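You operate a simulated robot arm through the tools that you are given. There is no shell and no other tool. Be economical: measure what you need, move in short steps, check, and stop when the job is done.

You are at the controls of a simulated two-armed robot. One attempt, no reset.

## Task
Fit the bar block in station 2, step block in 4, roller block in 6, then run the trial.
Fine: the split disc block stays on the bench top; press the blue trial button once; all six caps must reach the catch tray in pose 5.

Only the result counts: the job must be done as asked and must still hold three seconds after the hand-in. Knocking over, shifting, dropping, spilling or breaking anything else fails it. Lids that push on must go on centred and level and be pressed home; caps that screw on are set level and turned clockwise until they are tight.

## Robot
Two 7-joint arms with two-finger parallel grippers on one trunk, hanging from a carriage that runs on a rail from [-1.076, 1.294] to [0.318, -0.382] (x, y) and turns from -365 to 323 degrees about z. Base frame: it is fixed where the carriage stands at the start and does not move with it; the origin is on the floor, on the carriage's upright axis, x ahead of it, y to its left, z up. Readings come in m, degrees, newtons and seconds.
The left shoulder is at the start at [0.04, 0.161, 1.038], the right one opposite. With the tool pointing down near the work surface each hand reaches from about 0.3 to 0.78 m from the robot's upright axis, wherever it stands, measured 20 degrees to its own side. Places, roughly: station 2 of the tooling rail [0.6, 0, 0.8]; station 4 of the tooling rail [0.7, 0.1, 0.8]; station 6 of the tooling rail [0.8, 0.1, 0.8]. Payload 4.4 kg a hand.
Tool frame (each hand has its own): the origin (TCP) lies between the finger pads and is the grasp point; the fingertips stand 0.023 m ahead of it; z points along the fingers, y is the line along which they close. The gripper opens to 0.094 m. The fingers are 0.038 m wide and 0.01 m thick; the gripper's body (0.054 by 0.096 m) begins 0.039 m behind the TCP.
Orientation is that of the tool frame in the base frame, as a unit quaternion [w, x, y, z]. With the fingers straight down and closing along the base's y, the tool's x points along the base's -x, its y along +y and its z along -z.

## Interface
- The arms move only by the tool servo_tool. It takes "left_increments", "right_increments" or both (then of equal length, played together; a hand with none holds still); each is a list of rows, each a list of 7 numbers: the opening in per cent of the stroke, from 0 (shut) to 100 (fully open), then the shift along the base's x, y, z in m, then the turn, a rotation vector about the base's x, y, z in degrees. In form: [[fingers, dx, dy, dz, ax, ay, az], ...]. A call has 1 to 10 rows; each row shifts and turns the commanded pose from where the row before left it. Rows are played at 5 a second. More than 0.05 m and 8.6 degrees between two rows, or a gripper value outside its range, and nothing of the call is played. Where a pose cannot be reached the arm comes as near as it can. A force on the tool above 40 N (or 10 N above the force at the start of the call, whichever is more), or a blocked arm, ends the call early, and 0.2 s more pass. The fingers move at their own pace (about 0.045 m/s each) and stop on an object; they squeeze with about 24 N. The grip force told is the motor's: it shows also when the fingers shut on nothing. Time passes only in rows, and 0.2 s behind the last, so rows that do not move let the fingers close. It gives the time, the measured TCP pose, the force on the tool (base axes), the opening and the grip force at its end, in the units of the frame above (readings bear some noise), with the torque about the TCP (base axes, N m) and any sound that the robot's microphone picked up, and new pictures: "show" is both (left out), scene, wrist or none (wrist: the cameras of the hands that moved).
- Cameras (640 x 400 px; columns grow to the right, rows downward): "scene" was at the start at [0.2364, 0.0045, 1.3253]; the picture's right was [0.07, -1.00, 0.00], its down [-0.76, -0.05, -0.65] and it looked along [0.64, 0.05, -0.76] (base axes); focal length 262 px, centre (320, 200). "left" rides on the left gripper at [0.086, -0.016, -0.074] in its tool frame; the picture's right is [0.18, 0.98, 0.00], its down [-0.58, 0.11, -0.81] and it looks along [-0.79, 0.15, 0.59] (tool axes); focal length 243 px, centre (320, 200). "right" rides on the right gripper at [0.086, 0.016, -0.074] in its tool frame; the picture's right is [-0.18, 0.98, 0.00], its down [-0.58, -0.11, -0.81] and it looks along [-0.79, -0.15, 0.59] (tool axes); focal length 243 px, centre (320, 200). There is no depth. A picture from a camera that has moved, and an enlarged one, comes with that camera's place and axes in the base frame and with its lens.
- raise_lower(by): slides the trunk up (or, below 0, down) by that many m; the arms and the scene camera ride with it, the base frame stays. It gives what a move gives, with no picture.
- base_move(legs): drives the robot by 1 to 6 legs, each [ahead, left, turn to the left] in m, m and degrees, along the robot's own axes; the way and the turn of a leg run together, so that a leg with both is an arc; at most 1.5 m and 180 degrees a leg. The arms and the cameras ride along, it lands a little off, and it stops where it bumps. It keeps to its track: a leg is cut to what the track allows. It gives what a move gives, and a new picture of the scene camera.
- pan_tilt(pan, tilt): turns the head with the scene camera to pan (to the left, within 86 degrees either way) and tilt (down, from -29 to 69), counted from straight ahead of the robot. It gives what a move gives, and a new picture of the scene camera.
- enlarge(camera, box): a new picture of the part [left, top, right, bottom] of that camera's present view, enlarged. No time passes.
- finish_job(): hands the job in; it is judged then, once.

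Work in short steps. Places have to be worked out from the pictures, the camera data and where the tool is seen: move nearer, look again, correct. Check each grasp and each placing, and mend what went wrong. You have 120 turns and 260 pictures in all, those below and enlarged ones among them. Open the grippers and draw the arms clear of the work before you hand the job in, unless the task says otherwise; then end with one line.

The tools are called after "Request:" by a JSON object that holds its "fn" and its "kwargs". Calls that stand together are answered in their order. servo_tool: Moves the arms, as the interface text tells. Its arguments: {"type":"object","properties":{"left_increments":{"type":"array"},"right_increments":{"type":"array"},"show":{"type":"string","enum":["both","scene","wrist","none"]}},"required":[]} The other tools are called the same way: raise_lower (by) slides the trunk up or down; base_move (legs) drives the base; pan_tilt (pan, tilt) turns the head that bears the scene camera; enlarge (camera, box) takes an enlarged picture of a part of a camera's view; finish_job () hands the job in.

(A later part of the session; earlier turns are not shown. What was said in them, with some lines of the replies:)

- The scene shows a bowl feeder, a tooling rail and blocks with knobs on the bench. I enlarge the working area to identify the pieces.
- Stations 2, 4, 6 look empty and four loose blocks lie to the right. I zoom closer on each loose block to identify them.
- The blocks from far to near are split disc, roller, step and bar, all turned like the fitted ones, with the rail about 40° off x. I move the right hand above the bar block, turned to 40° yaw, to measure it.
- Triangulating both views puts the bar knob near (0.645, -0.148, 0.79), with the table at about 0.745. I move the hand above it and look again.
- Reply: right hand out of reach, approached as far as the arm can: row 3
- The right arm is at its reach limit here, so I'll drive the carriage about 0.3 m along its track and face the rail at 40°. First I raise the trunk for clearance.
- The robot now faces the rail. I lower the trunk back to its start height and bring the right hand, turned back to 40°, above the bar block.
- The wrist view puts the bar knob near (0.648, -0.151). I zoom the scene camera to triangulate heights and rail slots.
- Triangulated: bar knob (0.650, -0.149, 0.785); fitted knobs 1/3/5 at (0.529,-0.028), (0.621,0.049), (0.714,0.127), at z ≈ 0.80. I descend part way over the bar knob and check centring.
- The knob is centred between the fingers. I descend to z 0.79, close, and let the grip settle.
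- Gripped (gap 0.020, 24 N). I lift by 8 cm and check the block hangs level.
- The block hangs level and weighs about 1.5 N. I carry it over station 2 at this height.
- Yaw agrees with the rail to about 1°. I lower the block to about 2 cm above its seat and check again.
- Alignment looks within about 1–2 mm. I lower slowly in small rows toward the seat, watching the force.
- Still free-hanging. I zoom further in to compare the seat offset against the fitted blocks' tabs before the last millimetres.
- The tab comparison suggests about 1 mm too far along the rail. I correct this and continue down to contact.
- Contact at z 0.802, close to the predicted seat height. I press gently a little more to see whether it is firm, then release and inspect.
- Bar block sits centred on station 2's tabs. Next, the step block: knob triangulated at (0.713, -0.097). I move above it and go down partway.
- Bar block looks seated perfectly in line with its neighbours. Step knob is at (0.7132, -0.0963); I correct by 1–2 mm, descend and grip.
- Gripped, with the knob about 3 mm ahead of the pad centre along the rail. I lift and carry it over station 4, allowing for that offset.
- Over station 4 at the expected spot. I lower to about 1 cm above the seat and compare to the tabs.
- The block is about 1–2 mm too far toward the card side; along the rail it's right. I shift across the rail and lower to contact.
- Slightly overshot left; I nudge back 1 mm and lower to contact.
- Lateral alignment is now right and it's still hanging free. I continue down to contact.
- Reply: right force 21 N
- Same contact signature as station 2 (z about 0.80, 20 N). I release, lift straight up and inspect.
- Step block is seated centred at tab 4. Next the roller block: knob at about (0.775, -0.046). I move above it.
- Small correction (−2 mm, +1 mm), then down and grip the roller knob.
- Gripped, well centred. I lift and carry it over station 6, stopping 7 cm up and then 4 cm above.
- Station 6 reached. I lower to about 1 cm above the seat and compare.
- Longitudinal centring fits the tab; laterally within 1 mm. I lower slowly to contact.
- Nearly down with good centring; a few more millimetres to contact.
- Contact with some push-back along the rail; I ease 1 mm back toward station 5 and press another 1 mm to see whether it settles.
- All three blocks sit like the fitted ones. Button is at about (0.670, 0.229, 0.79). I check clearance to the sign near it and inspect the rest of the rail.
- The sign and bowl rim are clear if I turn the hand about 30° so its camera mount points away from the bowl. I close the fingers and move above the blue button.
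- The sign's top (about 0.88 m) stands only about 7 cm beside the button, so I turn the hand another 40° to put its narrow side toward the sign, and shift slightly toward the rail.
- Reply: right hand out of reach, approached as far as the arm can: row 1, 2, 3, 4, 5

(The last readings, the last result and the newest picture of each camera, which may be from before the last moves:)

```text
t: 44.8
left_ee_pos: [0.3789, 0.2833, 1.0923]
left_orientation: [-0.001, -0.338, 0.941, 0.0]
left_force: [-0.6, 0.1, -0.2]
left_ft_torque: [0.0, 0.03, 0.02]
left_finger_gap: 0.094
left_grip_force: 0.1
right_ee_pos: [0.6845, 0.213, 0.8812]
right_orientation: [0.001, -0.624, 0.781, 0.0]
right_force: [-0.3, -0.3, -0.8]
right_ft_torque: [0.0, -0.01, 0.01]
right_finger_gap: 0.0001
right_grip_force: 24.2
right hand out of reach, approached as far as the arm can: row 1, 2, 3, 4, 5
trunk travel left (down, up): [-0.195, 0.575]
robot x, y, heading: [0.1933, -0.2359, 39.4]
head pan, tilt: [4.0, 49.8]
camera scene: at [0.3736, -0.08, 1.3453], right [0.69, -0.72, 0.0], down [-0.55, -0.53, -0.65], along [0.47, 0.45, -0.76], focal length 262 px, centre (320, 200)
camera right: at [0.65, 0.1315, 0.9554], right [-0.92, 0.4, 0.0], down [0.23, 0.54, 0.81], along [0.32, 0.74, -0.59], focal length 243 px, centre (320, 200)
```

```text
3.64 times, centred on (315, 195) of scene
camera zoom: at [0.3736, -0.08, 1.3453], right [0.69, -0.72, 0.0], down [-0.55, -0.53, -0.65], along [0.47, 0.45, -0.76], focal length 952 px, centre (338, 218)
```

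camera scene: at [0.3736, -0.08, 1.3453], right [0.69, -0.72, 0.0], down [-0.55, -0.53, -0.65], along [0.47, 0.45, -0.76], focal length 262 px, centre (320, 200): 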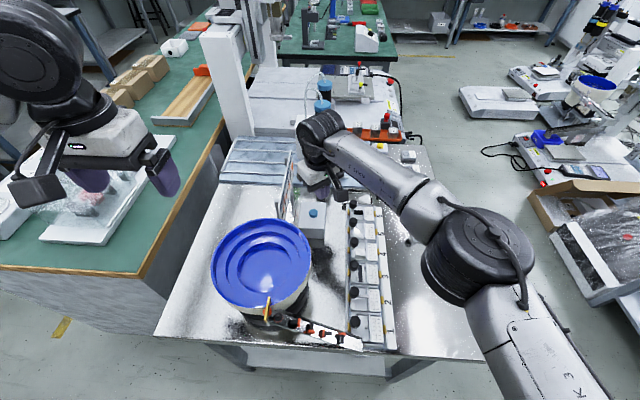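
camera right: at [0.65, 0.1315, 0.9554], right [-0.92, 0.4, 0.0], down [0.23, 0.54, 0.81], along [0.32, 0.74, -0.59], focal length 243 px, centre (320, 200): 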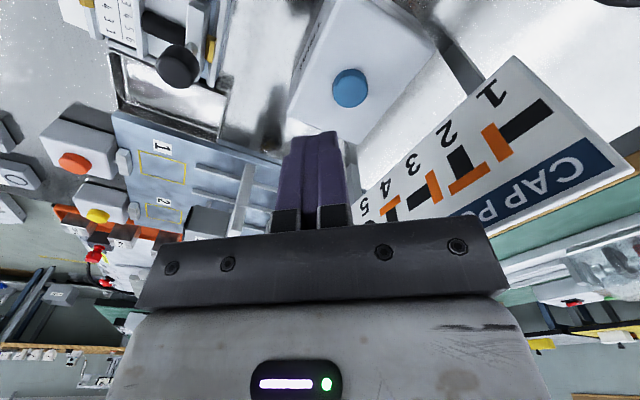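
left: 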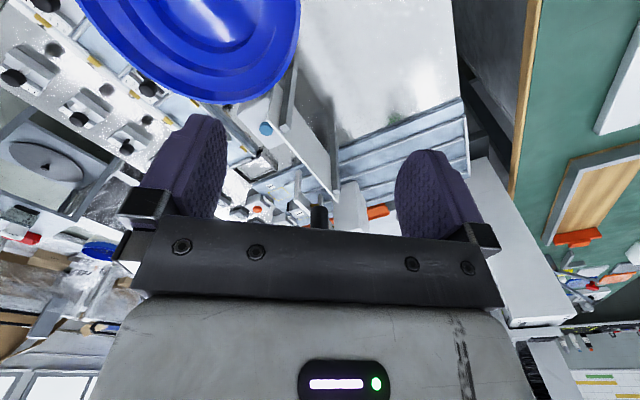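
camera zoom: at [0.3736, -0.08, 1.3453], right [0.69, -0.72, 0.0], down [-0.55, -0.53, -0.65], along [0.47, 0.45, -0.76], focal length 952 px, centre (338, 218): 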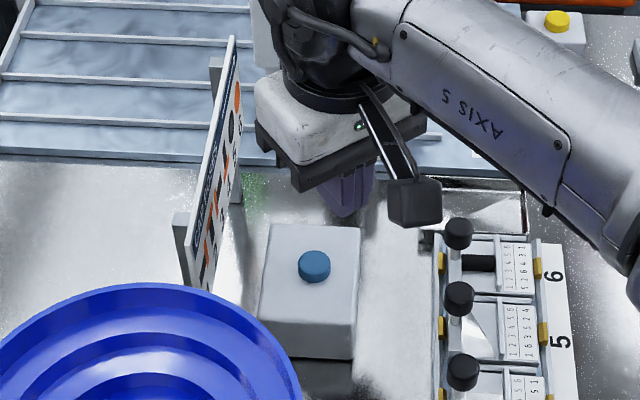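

That yaw is out of reach. I turn back to about 55°, which clears both the sign and the bowl, and re-measure.

Request:
{"fn": "servo_tool", "kwargs": {"right_increments": [[0, 0, 0, 0, 0, 0, -8], [0, 0, 0, 0, 0, 0, -8], [0, 0, 0, 0, 0, 0, -8], [0, 0, 0, 0, 0, 0, -8], [0, 0, 0, 0, 0, 0, -8], [0, 0, 0, 0, 0, 0, -8], [0, 0, 0, 0, 0, 0, -7], [0, 0, 0, 0, 0, 0, 0]]}}

Request:
{"fn": "enlarge", "kwargs": {"camera": "scene", "box": [260, 140, 370, 250]}}

```text
t: 46.5
left_ee_pos: [0.3789, 0.2824, 1.0923]
left_orientation: [0.0, -0.338, 0.941, 0.001]
left_force: [0.6, -0.2, 0.3]
left_ft_torque: [0.02, -0.02, 0.02]
left_finger_gap: 0.0943
left_grip_force: 0.0
right_ee_pos: [0.683, 0.2125, 0.8824]
right_orientation: [0.001, -0.191, 0.982, -0.001]
right_force: [-0.6, 0.3, 0.2]
right_ft_torque: [-0.03, 0.0, -0.02]
right_finger_gap: 0.0
right_grip_force: 23.8
trunk travel left (down, up): [-0.195, 0.575]
robot x, y, heading: [0.196, -0.2318, 39.6]
head pan, tilt: [4.0, 49.8]
camera scene: at [0.3736, -0.08, 1.3453], right [0.69, -0.72, 0.0], down [-0.55, -0.53, -0.65], along [0.47, 0.45, -0.76], focal length 262 px, centre (320, 200)
camera right: at [0.5983, 0.1949, 0.9565], right [-0.2, 0.98, 0.0], down [0.58, 0.12, 0.81], along [0.79, 0.16, -0.59], focal length 243 px, centre (320, 200)
```

scene: 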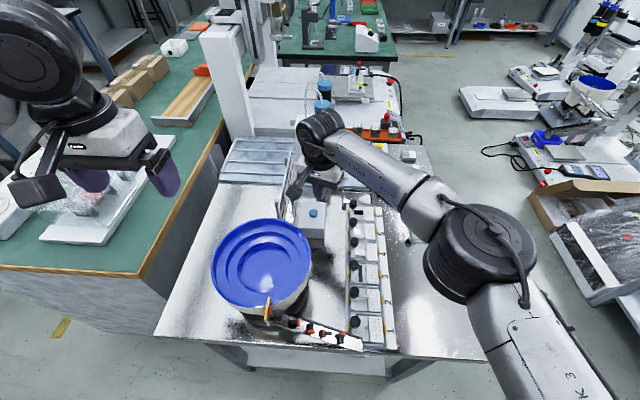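
right: 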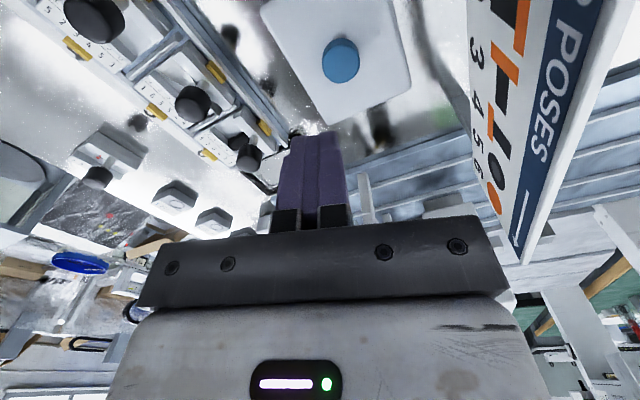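

```text
3.64 times, centred on (315, 195) of scene
camera zoom: at [0.3736, -0.08, 1.3453], right [0.69, -0.72, 0.0], down [-0.55, -0.53, -0.65], along [0.47, 0.45, -0.76], focal length 952 px, centre (338, 218)
```

zoom: 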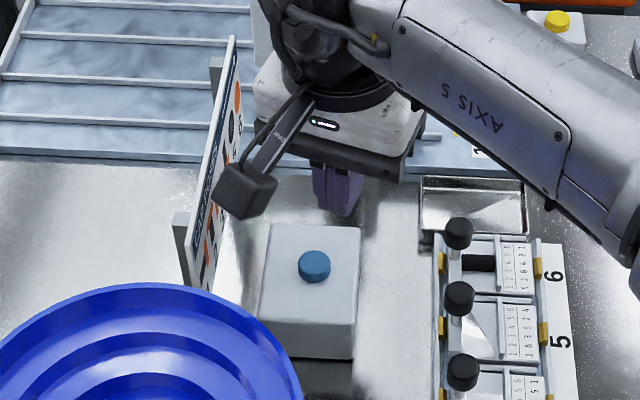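

Button at (0.669, 0.225); sign plane about 7 cm from it. I set yaw about 50° and TCP at (0.673, 0.220), 6 mm toward the rail side of the button centre.

Request:
{"fn": "servo_tool", "kwargs": {"right_increments": [[0, -0.0025, 0.002, 0, 0, 0, 7], [0, -0.0025, 0.002, 0, 0, 0, 7], [0, -0.0025, 0.002, 0, 0, 0, 7], [0, -0.0025, 0.002, 0, 0, 0, 7], [0, 0, 0, -0.03, 0, 0, 0], [0, 0, 0, 0, 0, 0, 0]]}}

Request:
{"fn": "enlarge", "kwargs": {"camera": "scene", "box": [260, 140, 370, 250]}}

```text
t: 48.0
left_ee_pos: [0.3795, 0.2838, 1.0928]
left_orientation: [0.0, -0.338, 0.941, 0.0]
left_force: [-0.3, 0.3, 0.1]
left_ft_torque: [0.02, -0.01, -0.03]
left_finger_gap: 0.0943
left_grip_force: 0.0
right_ee_pos: [0.6758, 0.222, 0.8518]
right_orientation: [0.002, -0.424, 0.906, 0.0]
right_force: [0.2, 0.7, -0.4]
right_ft_torque: [0.02, 0.01, -0.04]
right_finger_gap: 0.0
right_grip_force: 24.1
trunk travel left (down, up): [-0.195, 0.575]
robot x, y, heading: [0.193, -0.2364, 39.7]
head pan, tilt: [4.0, 49.8]
camera scene: at [0.3739, -0.0798, 1.3454], right [0.69, -0.72, 0.0], down [-0.55, -0.53, -0.65], along [0.47, 0.45, -0.76], focal length 262 px, centre (320, 200)
camera right: at [0.6072, 0.1654, 0.927], right [-0.64, 0.77, 0.0], down [0.45, 0.38, 0.81], along [0.62, 0.51, -0.59], focal length 243 px, centre (320, 200)
```

scene: 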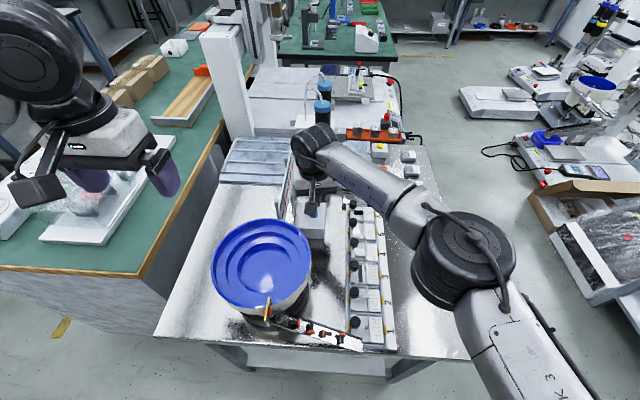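
right: 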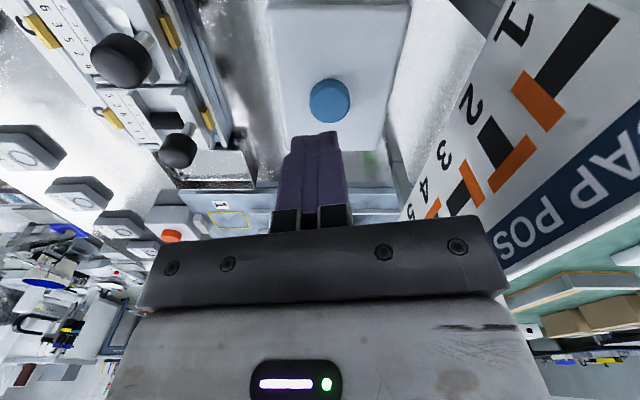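

```text
3.64 times, centred on (315, 195) of scene
camera zoom: at [0.3739, -0.0798, 1.3454], right [0.69, -0.72, 0.0], down [-0.55, -0.53, -0.65], along [0.47, 0.45, -0.76], focal length 952 px, centre (338, 218)
```

zoom: 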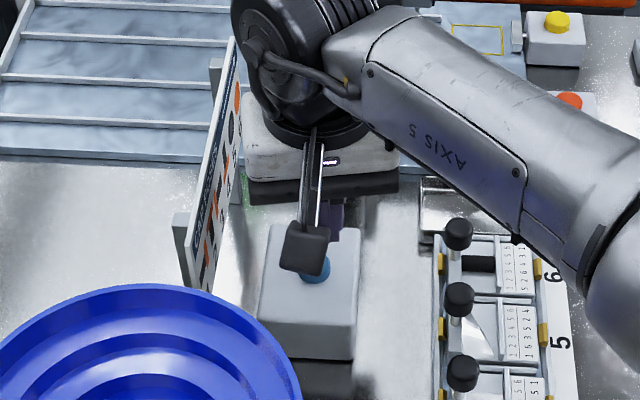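

Clearance to sign and bowl looks fine. I descend to just above the button.

Request:
{"fn": "servo_tool", "kwargs": {"right_increments": [[0, -0.0023, -0.0019, -0.015, 0, 0, 0], [0, 0, 0, -0.015, 0, 0, 0], [0, 0, 0, 0, 0, 0, 0]]}}

Request:
{"fn": "enlarge", "kwargs": {"camera": "right", "box": [240, 60, 420, 220]}}

```text
t: 48.8
left_ee_pos: [0.379, 0.2826, 1.0922]
left_orientation: [0.0, -0.338, 0.941, 0.0]
left_force: [-0.4, 0.2, -0.2]
left_ft_torque: [0.01, -0.02, 0.01]
left_finger_gap: 0.094
left_grip_force: 0.1
right_ee_pos: [0.6731, 0.221, 0.8216]
right_orientation: [0.001, -0.424, 0.906, -0.001]
right_force: [1.0, -0.2, 1.0]
right_ft_torque: [0.0, 0.0, 0.0]
right_finger_gap: 0.0001
right_grip_force: 24.3
trunk travel left (down, up): [-0.195, 0.575]
robot x, y, heading: [0.1956, -0.2331, 39.5]
head pan, tilt: [4.0, 49.8]
camera scene: at [0.3737, -0.08, 1.3454], right [0.69, -0.72, 0.0], down [-0.55, -0.53, -0.65], along [0.47, 0.45, -0.76], focal length 262 px, centre (320, 200)
camera right: at [0.6051, 0.1637, 0.8966], right [-0.64, 0.77, 0.0], down [0.45, 0.38, 0.81], along [0.62, 0.51, -0.59], focal length 243 px, centre (320, 200)
```

scene: 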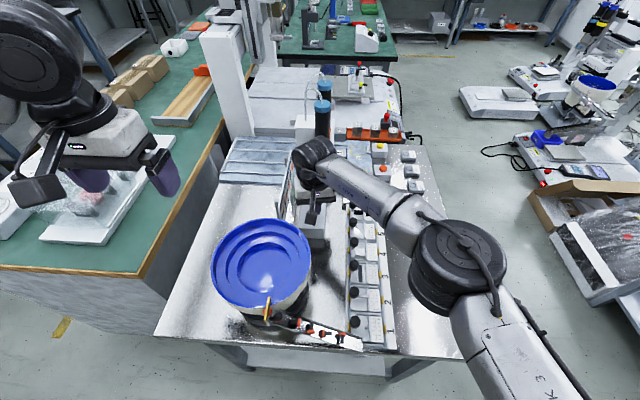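
right: 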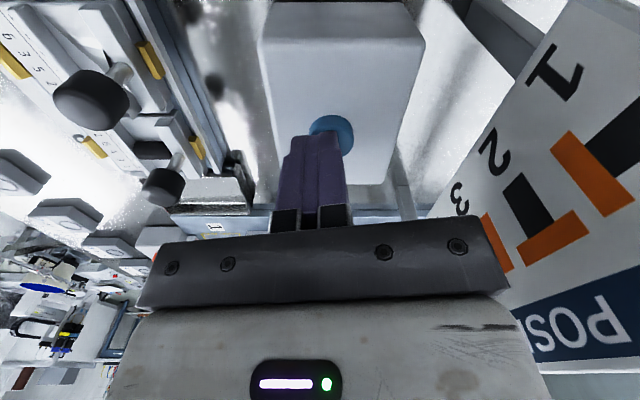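

```text
2.50 times, centred on (330, 140) of right
camera zoom: at [0.6051, 0.1637, 0.8966], right [-0.64, 0.77, 0.0], down [0.45, 0.38, 0.81], along [0.62, 0.51, -0.59], focal length 606 px, centre (295, 350)
```

zoom: 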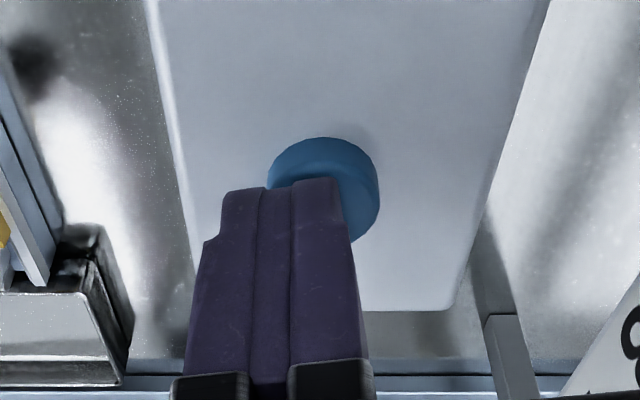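

Fingertips are right over the button. I press down in small rows, stopping on force.

Request:
{"fn": "servo_tool", "kwargs": {"right_increments": [[0, -0.0013, 0.0015, -0.003, 0, 0, 0], [0, 0, 0, -0.003, 0, 0, 0], [0, 0, 0, -0.002, 0, 0, 0], [0, 0, 0, -0.002, 0, 0, 0], [0, 0, 0, 0, 0, 0, 0]], "show": "wrist"}}

```text
t: 50.0
left_ee_pos: [0.3796, 0.2833, 1.0918]
left_orientation: [0.0, -0.338, 0.941, 0.0]
left_force: [-0.3, 0.0, -0.3]
left_ft_torque: [-0.02, -0.02, 0.01]
left_finger_gap: 0.0942
left_grip_force: 0.1
right_ee_pos: [0.6734, 0.2217, 0.8128]
right_orientation: [0.002, -0.424, 0.906, 0.0]
right_force: [-4.9, -8.9, 28.7]
right_ft_torque: [-0.28, 0.25, 0.03]
right_finger_gap: 0.0001
right_grip_force: 24.3
trunk travel left (down, up): [-0.195, 0.575]
robot x, y, heading: [0.1927, -0.2314, 39.4]
head pan, tilt: [4.0, 49.8]
heard: click
camera right: at [0.6049, 0.1646, 0.8878], right [-0.64, 0.77, 0.0], down [0.45, 0.38, 0.81], along [0.62, 0.52, -0.59], focal length 243 px, centre (320, 200)
```

right: 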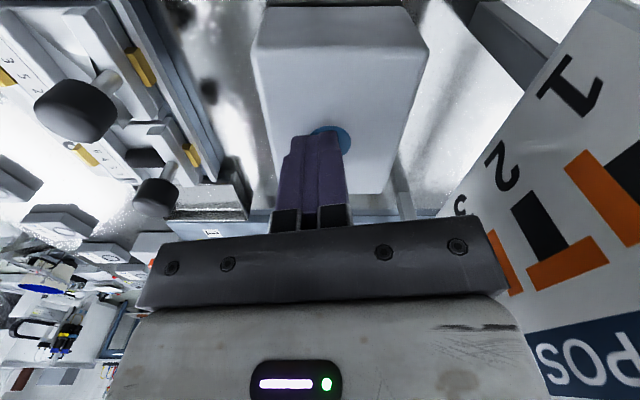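

A click: the button was pressed. I lift straight up and watch the rail.

Request:
{"fn": "servo_tool", "kwargs": {"right_increments": [[0, 0, 0, 0.03, 0, 0, 0], [0, 0, 0, 0.04, 0, 0, 0], [0, 0, 0, 0.04, 0, 0, 0], [0, 0, 0, 0, 0, 0, 0]], "show": "scene"}}

Request:
{"fn": "enlarge", "kwargs": {"camera": "scene", "box": [250, 180, 410, 350]}}

```text
t: 51.0
left_ee_pos: [0.3787, 0.2831, 1.0914]
left_orientation: [0.0, -0.339, 0.941, 0.0]
left_force: [0.6, -0.2, -0.4]
left_ft_torque: [-0.02, 0.0, 0.0]
left_finger_gap: 0.0943
left_grip_force: 0.0
right_ee_pos: [0.6702, 0.2201, 0.9191]
right_orientation: [0.0, -0.424, 0.906, -0.001]
right_force: [0.5, -0.8, 0.1]
right_ft_torque: [0.01, 0.03, -0.02]
right_finger_gap: 0.0
right_grip_force: 24.7
trunk travel left (down, up): [-0.195, 0.575]
robot x, y, heading: [0.1946, -0.2354, 39.4]
head pan, tilt: [4.0, 49.8]
camera scene: at [0.3735, -0.0802, 1.3452], right [0.69, -0.72, 0.0], down [-0.55, -0.53, -0.65], along [0.47, 0.45, -0.76], focal length 262 px, centre (320, 200)
```

scene: 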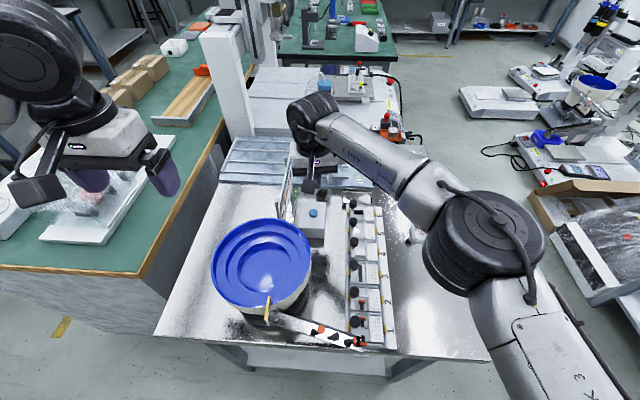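

```text
2.35 times, centred on (330, 265) of scene
camera zoom: at [0.3735, -0.0802, 1.3452], right [0.69, -0.72, 0.0], down [-0.55, -0.53, -0.65], along [0.47, 0.45, -0.76], focal length 616 px, centre (296, 47)
```

zoom: 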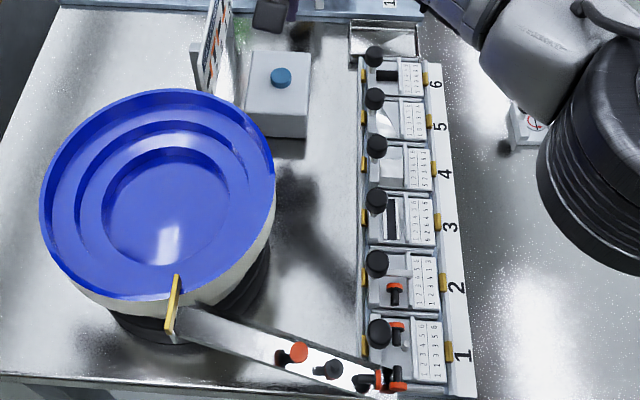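

The trial is running and caps are travelling through the stations. I draw the hand back toward the right, high and clear, and let time pass.

Request:
{"fn": "servo_tool", "kwargs": {"right_increments": [[20, 0, -0.03, 0.03, 0, 0, 0], [40, 0, -0.04, 0.03, 0, 0, 0], [60, -0.01, -0.04, 0.02, 0, 0, 0], [60, -0.01, -0.05, 0, 0, 0, 0], [60, -0.01, -0.05, 0, 0, 0, 0], [60, -0.01, -0.045, 0, 0, 0, 0], [60, -0.01, -0.045, 0, 0, 0, 0], [60, 0, 0, 0, 0, 0, 0], [60, 0, 0, 0, 0, 0, 0], [60, 0, 0, 0, 0, 0, 0]], "show": "scene"}}

Request:
{"fn": "enlarge", "kwargs": {"camera": "scene", "box": [320, 180, 440, 350]}}

```text
refused: row 4 steps farther than a row can; nothing moved
```

```text
2.35 times, centred on (380, 265) of scene
camera zoom: at [0.3735, -0.0802, 1.3452], right [0.69, -0.72, 0.0], down [-0.55, -0.53, -0.65], along [0.47, 0.45, -0.76], focal length 616 px, centre (179, 47)
```

zoom: 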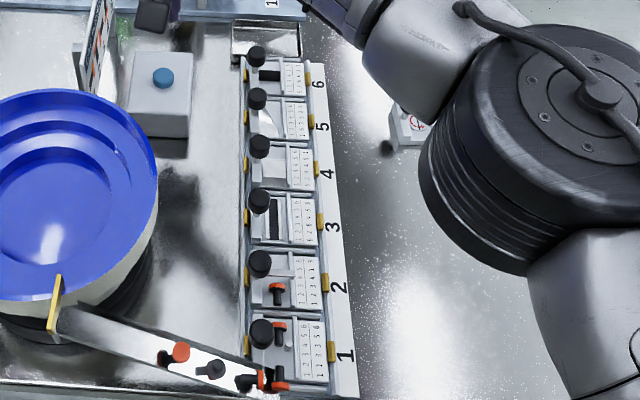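

One row was too long; I repeat with shorter rows.

Request:
{"fn": "servo_tool", "kwargs": {"right_increments": [[20, 0, -0.03, 0.03, 0, 0, 0], [40, 0, -0.035, 0.03, 0, 0, 0], [60, -0.01, -0.04, 0.02, 0, 0, 0], [60, -0.01, -0.045, 0, 0, 0, 0], [60, -0.01, -0.045, 0, 0, 0, 0], [60, -0.01, -0.045, 0, 0, 0, 0], [60, -0.01, -0.045, 0, 0, 0, 0], [60, 0, 0, 0, 0, 0, 0], [60, 0, 0, 0, 0, 0, 0], [60, 0, 0, 0, 0, 0, 0]], "show": "scene"}}

Request:
{"fn": "enlarge", "kwargs": {"camera": "scene", "box": [320, 180, 440, 350]}}

```text
t: 53.1
left_ee_pos: [0.3793, 0.2835, 1.0927]
left_orientation: [0.0, -0.338, 0.941, 0.0]
left_force: [-0.5, -0.2, -0.5]
left_ft_torque: [-0.01, 0.02, 0.06]
left_finger_gap: 0.0938
left_grip_force: 0.0
right_ee_pos: [0.6199, -0.0649, 1.0026]
right_orientation: [0.001, -0.424, 0.906, 0.0]
right_force: [0.0, 0.7, 0.8]
right_ft_torque: [-0.02, 0.03, 0.01]
right_finger_gap: 0.0564
right_grip_force: 0.0
trunk travel left (down, up): [-0.195, 0.575]
robot x, y, heading: [0.1926, -0.2345, 39.6]
head pan, tilt: [4.0, 49.8]
camera scene: at [0.3737, -0.0798, 1.3454], right [0.69, -0.72, 0.0], down [-0.55, -0.53, -0.65], along [0.47, 0.45, -0.76], focal length 262 px, centre (320, 200)
```

scene: 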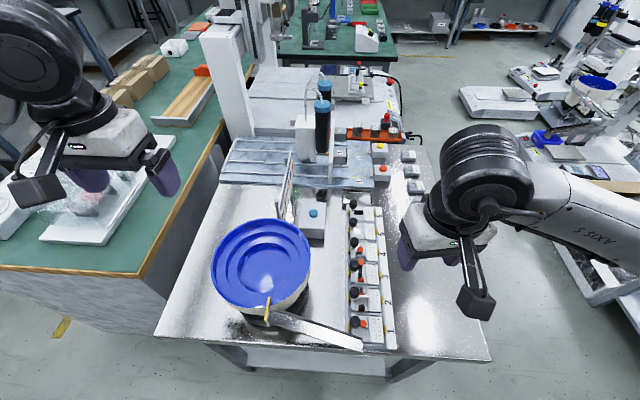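

```text
2.35 times, centred on (380, 265) of scene
camera zoom: at [0.3737, -0.0798, 1.3454], right [0.69, -0.72, 0.0], down [-0.55, -0.53, -0.65], along [0.47, 0.45, -0.76], focal length 616 px, centre (179, 47)
```

zoom: 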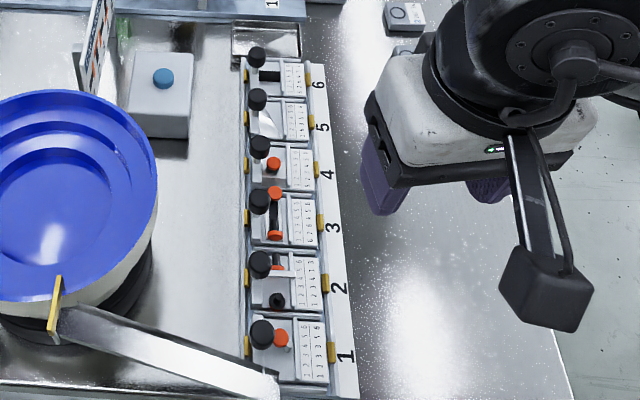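

The caps are advancing. I wait with the arms still.

Request:
{"fn": "servo_tool", "kwargs": {"right_increments": [[60, 0, -0.03, 0.02, 0, 0, 0], [60, 0, 0, 0, 0, 0, 0], [60, 0, 0, 0, 0, 0, 0], [60, 0, 0, 0, 0, 0, 0], [60, 0, 0, 0, 0, 0, 0], [60, 0, 0, 0, 0, 0, 0], [60, 0, 0, 0, 0, 0, 0], [60, 0, 0, 0, 0, 0, 0], [60, 0, 0, 0, 0, 0, 0], [60, 0, 0, 0, 0, 0, 0]], "show": "none"}}

Request:
{"fn": "servo_tool", "kwargs": {"right_increments": [[60, 0, 0, 0, 0, 0, 0], [60, 0, 0, 0, 0, 0, 0], [60, 0, 0, 0, 0, 0, 0], [60, 0, 0, 0, 0, 0, 0], [60, 0, 0, 0, 0, 0, 0], [60, 0, 0, 0, 0, 0, 0], [60, 0, 0, 0, 0, 0, 0], [60, 0, 0, 0, 0, 0, 0], [60, 0, 0, 0, 0, 0, 0], [60, 0, 0, 0, 0, 0, 0]], "show": "none"}}

Request:
{"fn": "enlarge", "kwargs": {"camera": "scene", "box": [320, 180, 440, 350]}}

Request:
{"fn": "enlarge", "kwargs": {"camera": "scene", "box": [340, 185, 390, 225]}}

```text
t: 55.4
left_ee_pos: [0.3796, 0.2839, 1.0928]
left_orientation: [0.0, -0.338, 0.941, 0.0]
left_force: [-0.5, -0.3, 1.0]
left_ft_torque: [-0.02, -0.02, 0.0]
left_finger_gap: 0.094
left_grip_force: 0.0
right_ee_pos: [0.6207, -0.0946, 1.022]
right_orientation: [0.001, -0.425, 0.905, 0.001]
right_force: [0.9, -0.3, -0.1]
right_ft_torque: [-0.03, -0.01, -0.03]
right_finger_gap: 0.0564
right_grip_force: 0.0
trunk travel left (down, up): [-0.195, 0.575]
robot x, y, heading: [0.1965, -0.2358, 39.6]
head pan, tilt: [4.0, 49.8]
```

```text
t: 57.5
left_ee_pos: [0.3785, 0.2825, 1.0934]
left_orientation: [0.0, -0.338, 0.941, 0.0]
left_force: [-0.2, -0.6, 0.2]
left_ft_torque: [0.02, -0.02, 0.02]
left_finger_gap: 0.0942
left_grip_force: 0.1
right_ee_pos: [0.62, -0.0957, 1.0219]
right_orientation: [0.001, -0.424, 0.906, 0.0]
right_force: [0.1, 0.7, 0.5]
right_ft_torque: [0.0, -0.02, -0.03]
right_finger_gap: 0.0563
right_grip_force: 0.1
trunk travel left (down, up): [-0.195, 0.575]
robot x, y, heading: [0.1919, -0.2354, 39.2]
head pan, tilt: [4.0, 49.8]
```

```text
2.35 times, centred on (380, 265) of scene
camera zoom: at [0.3736, -0.08, 1.3453], right [0.69, -0.72, 0.0], down [-0.55, -0.53, -0.65], along [0.47, 0.45, -0.76], focal length 616 px, centre (179, 47)
```

zoom: 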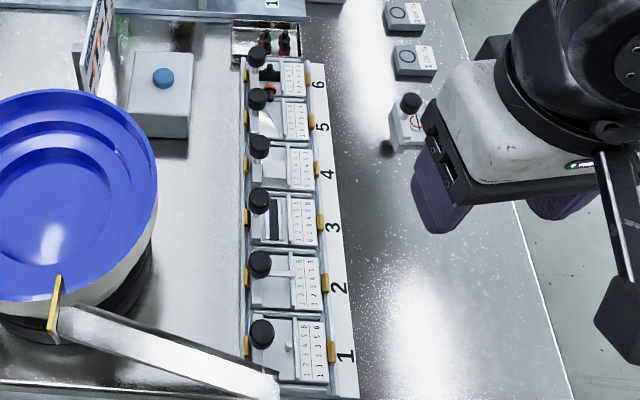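

```text
10.00 times, centred on (365, 205) of scene
camera zoom: at [0.3736, -0.08, 1.3453], right [0.69, -0.72, 0.0], down [-0.55, -0.53, -0.65], along [0.47, 0.45, -0.76], focal length 2618 px, centre (-130, 150)
```

zoom: 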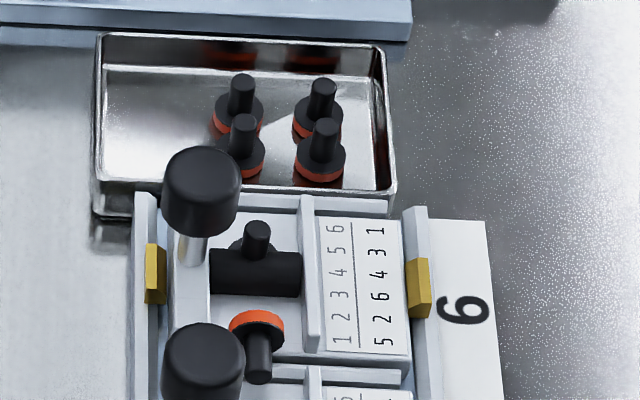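

Four caps are in the tray, all in the same pose, and two more are coming. I wait a bit longer.

Request:
{"fn": "servo_tool", "kwargs": {"right_increments": [[60, 0, 0, 0, 0, 0, 0], [60, 0, 0, 0, 0, 0, 0], [60, 0, 0, 0, 0, 0, 0], [60, 0, 0, 0, 0, 0, 0], [60, 0, 0, 0, 0, 0, 0], [60, 0, 0, 0, 0, 0, 0], [60, 0, 0, 0, 0, 0, 0], [60, 0, 0, 0, 0, 0, 0], [60, 0, 0, 0, 0, 0, 0], [60, 0, 0, 0, 0, 0, 0]], "show": "scene"}}

Request:
{"fn": "enlarge", "kwargs": {"camera": "scene", "box": [340, 185, 390, 225]}}

Request:
{"fn": "enlarge", "kwargs": {"camera": "scene", "box": [260, 140, 330, 220]}}

```text
t: 59.8
left_ee_pos: [0.3796, 0.283, 1.0926]
left_orientation: [0.0, -0.338, 0.941, 0.0]
left_force: [-0.6, 1.1, 0.0]
left_ft_torque: [0.02, 0.01, 0.02]
left_finger_gap: 0.094
left_grip_force: 0.1
right_ee_pos: [0.6213, -0.0952, 1.022]
right_orientation: [0.001, -0.424, 0.906, 0.0]
right_force: [0.4, -0.9, 0.3]
right_ft_torque: [0.01, 0.02, 0.0]
right_finger_gap: 0.0566
right_grip_force: 0.1
trunk travel left (down, up): [-0.195, 0.575]
robot x, y, heading: [0.1956, -0.2334, 39.7]
head pan, tilt: [4.0, 49.8]
camera scene: at [0.3736, -0.08, 1.3453], right [0.69, -0.72, 0.0], down [-0.55, -0.53, -0.65], along [0.47, 0.45, -0.76], focal length 262 px, centre (320, 200)
```

scene: 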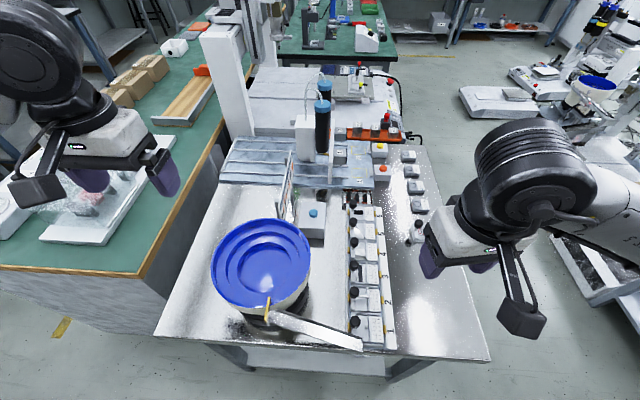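

```text
10.00 times, centred on (365, 205) of scene
camera zoom: at [0.3736, -0.08, 1.3453], right [0.69, -0.72, 0.0], down [-0.55, -0.53, -0.65], along [0.47, 0.45, -0.76], focal length 2618 px, centre (-130, 150)
```

zoom: 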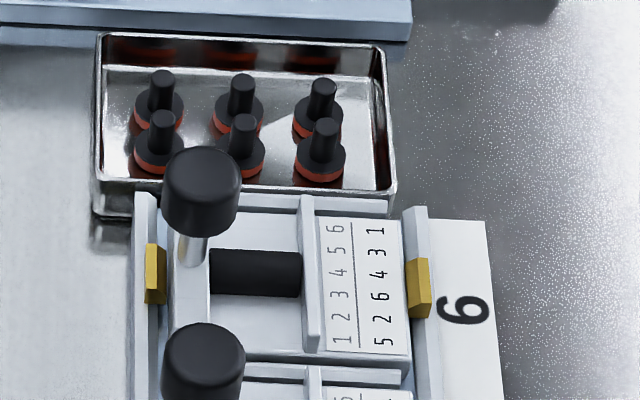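

```text
5.00 times, centred on (295, 180) of scene
camera zoom: at [0.3736, -0.08, 1.3453], right [0.69, -0.72, 0.0], down [-0.55, -0.53, -0.65], along [0.47, 0.45, -0.76], focal length 1309 px, centre (445, 300)
```

zoom: 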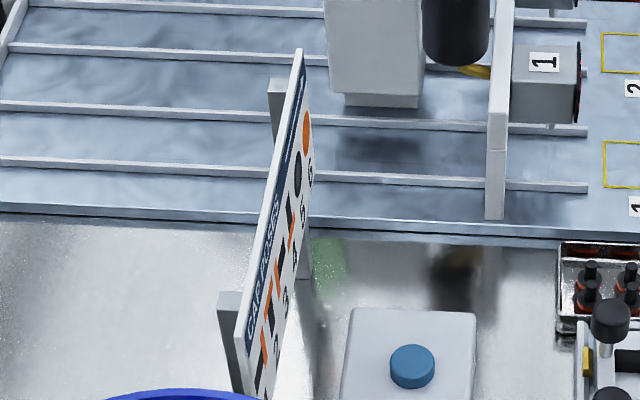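

All six caps stand in the catch tray in the same pose, the split disc block is still on the bench, and both arms are clear with open grippers. I hand in.

Request:
{"fn": "finish_job", "kwargs": {}}

```text
The job is handed in.
```

The bar, step and roller blocks are fitted in stations 2, 4 and 6. I pressed the blue button once and heard it click. All six caps reached the catch tray in the same pose, which I take to be pose 5 from the block cards and the pose sign.
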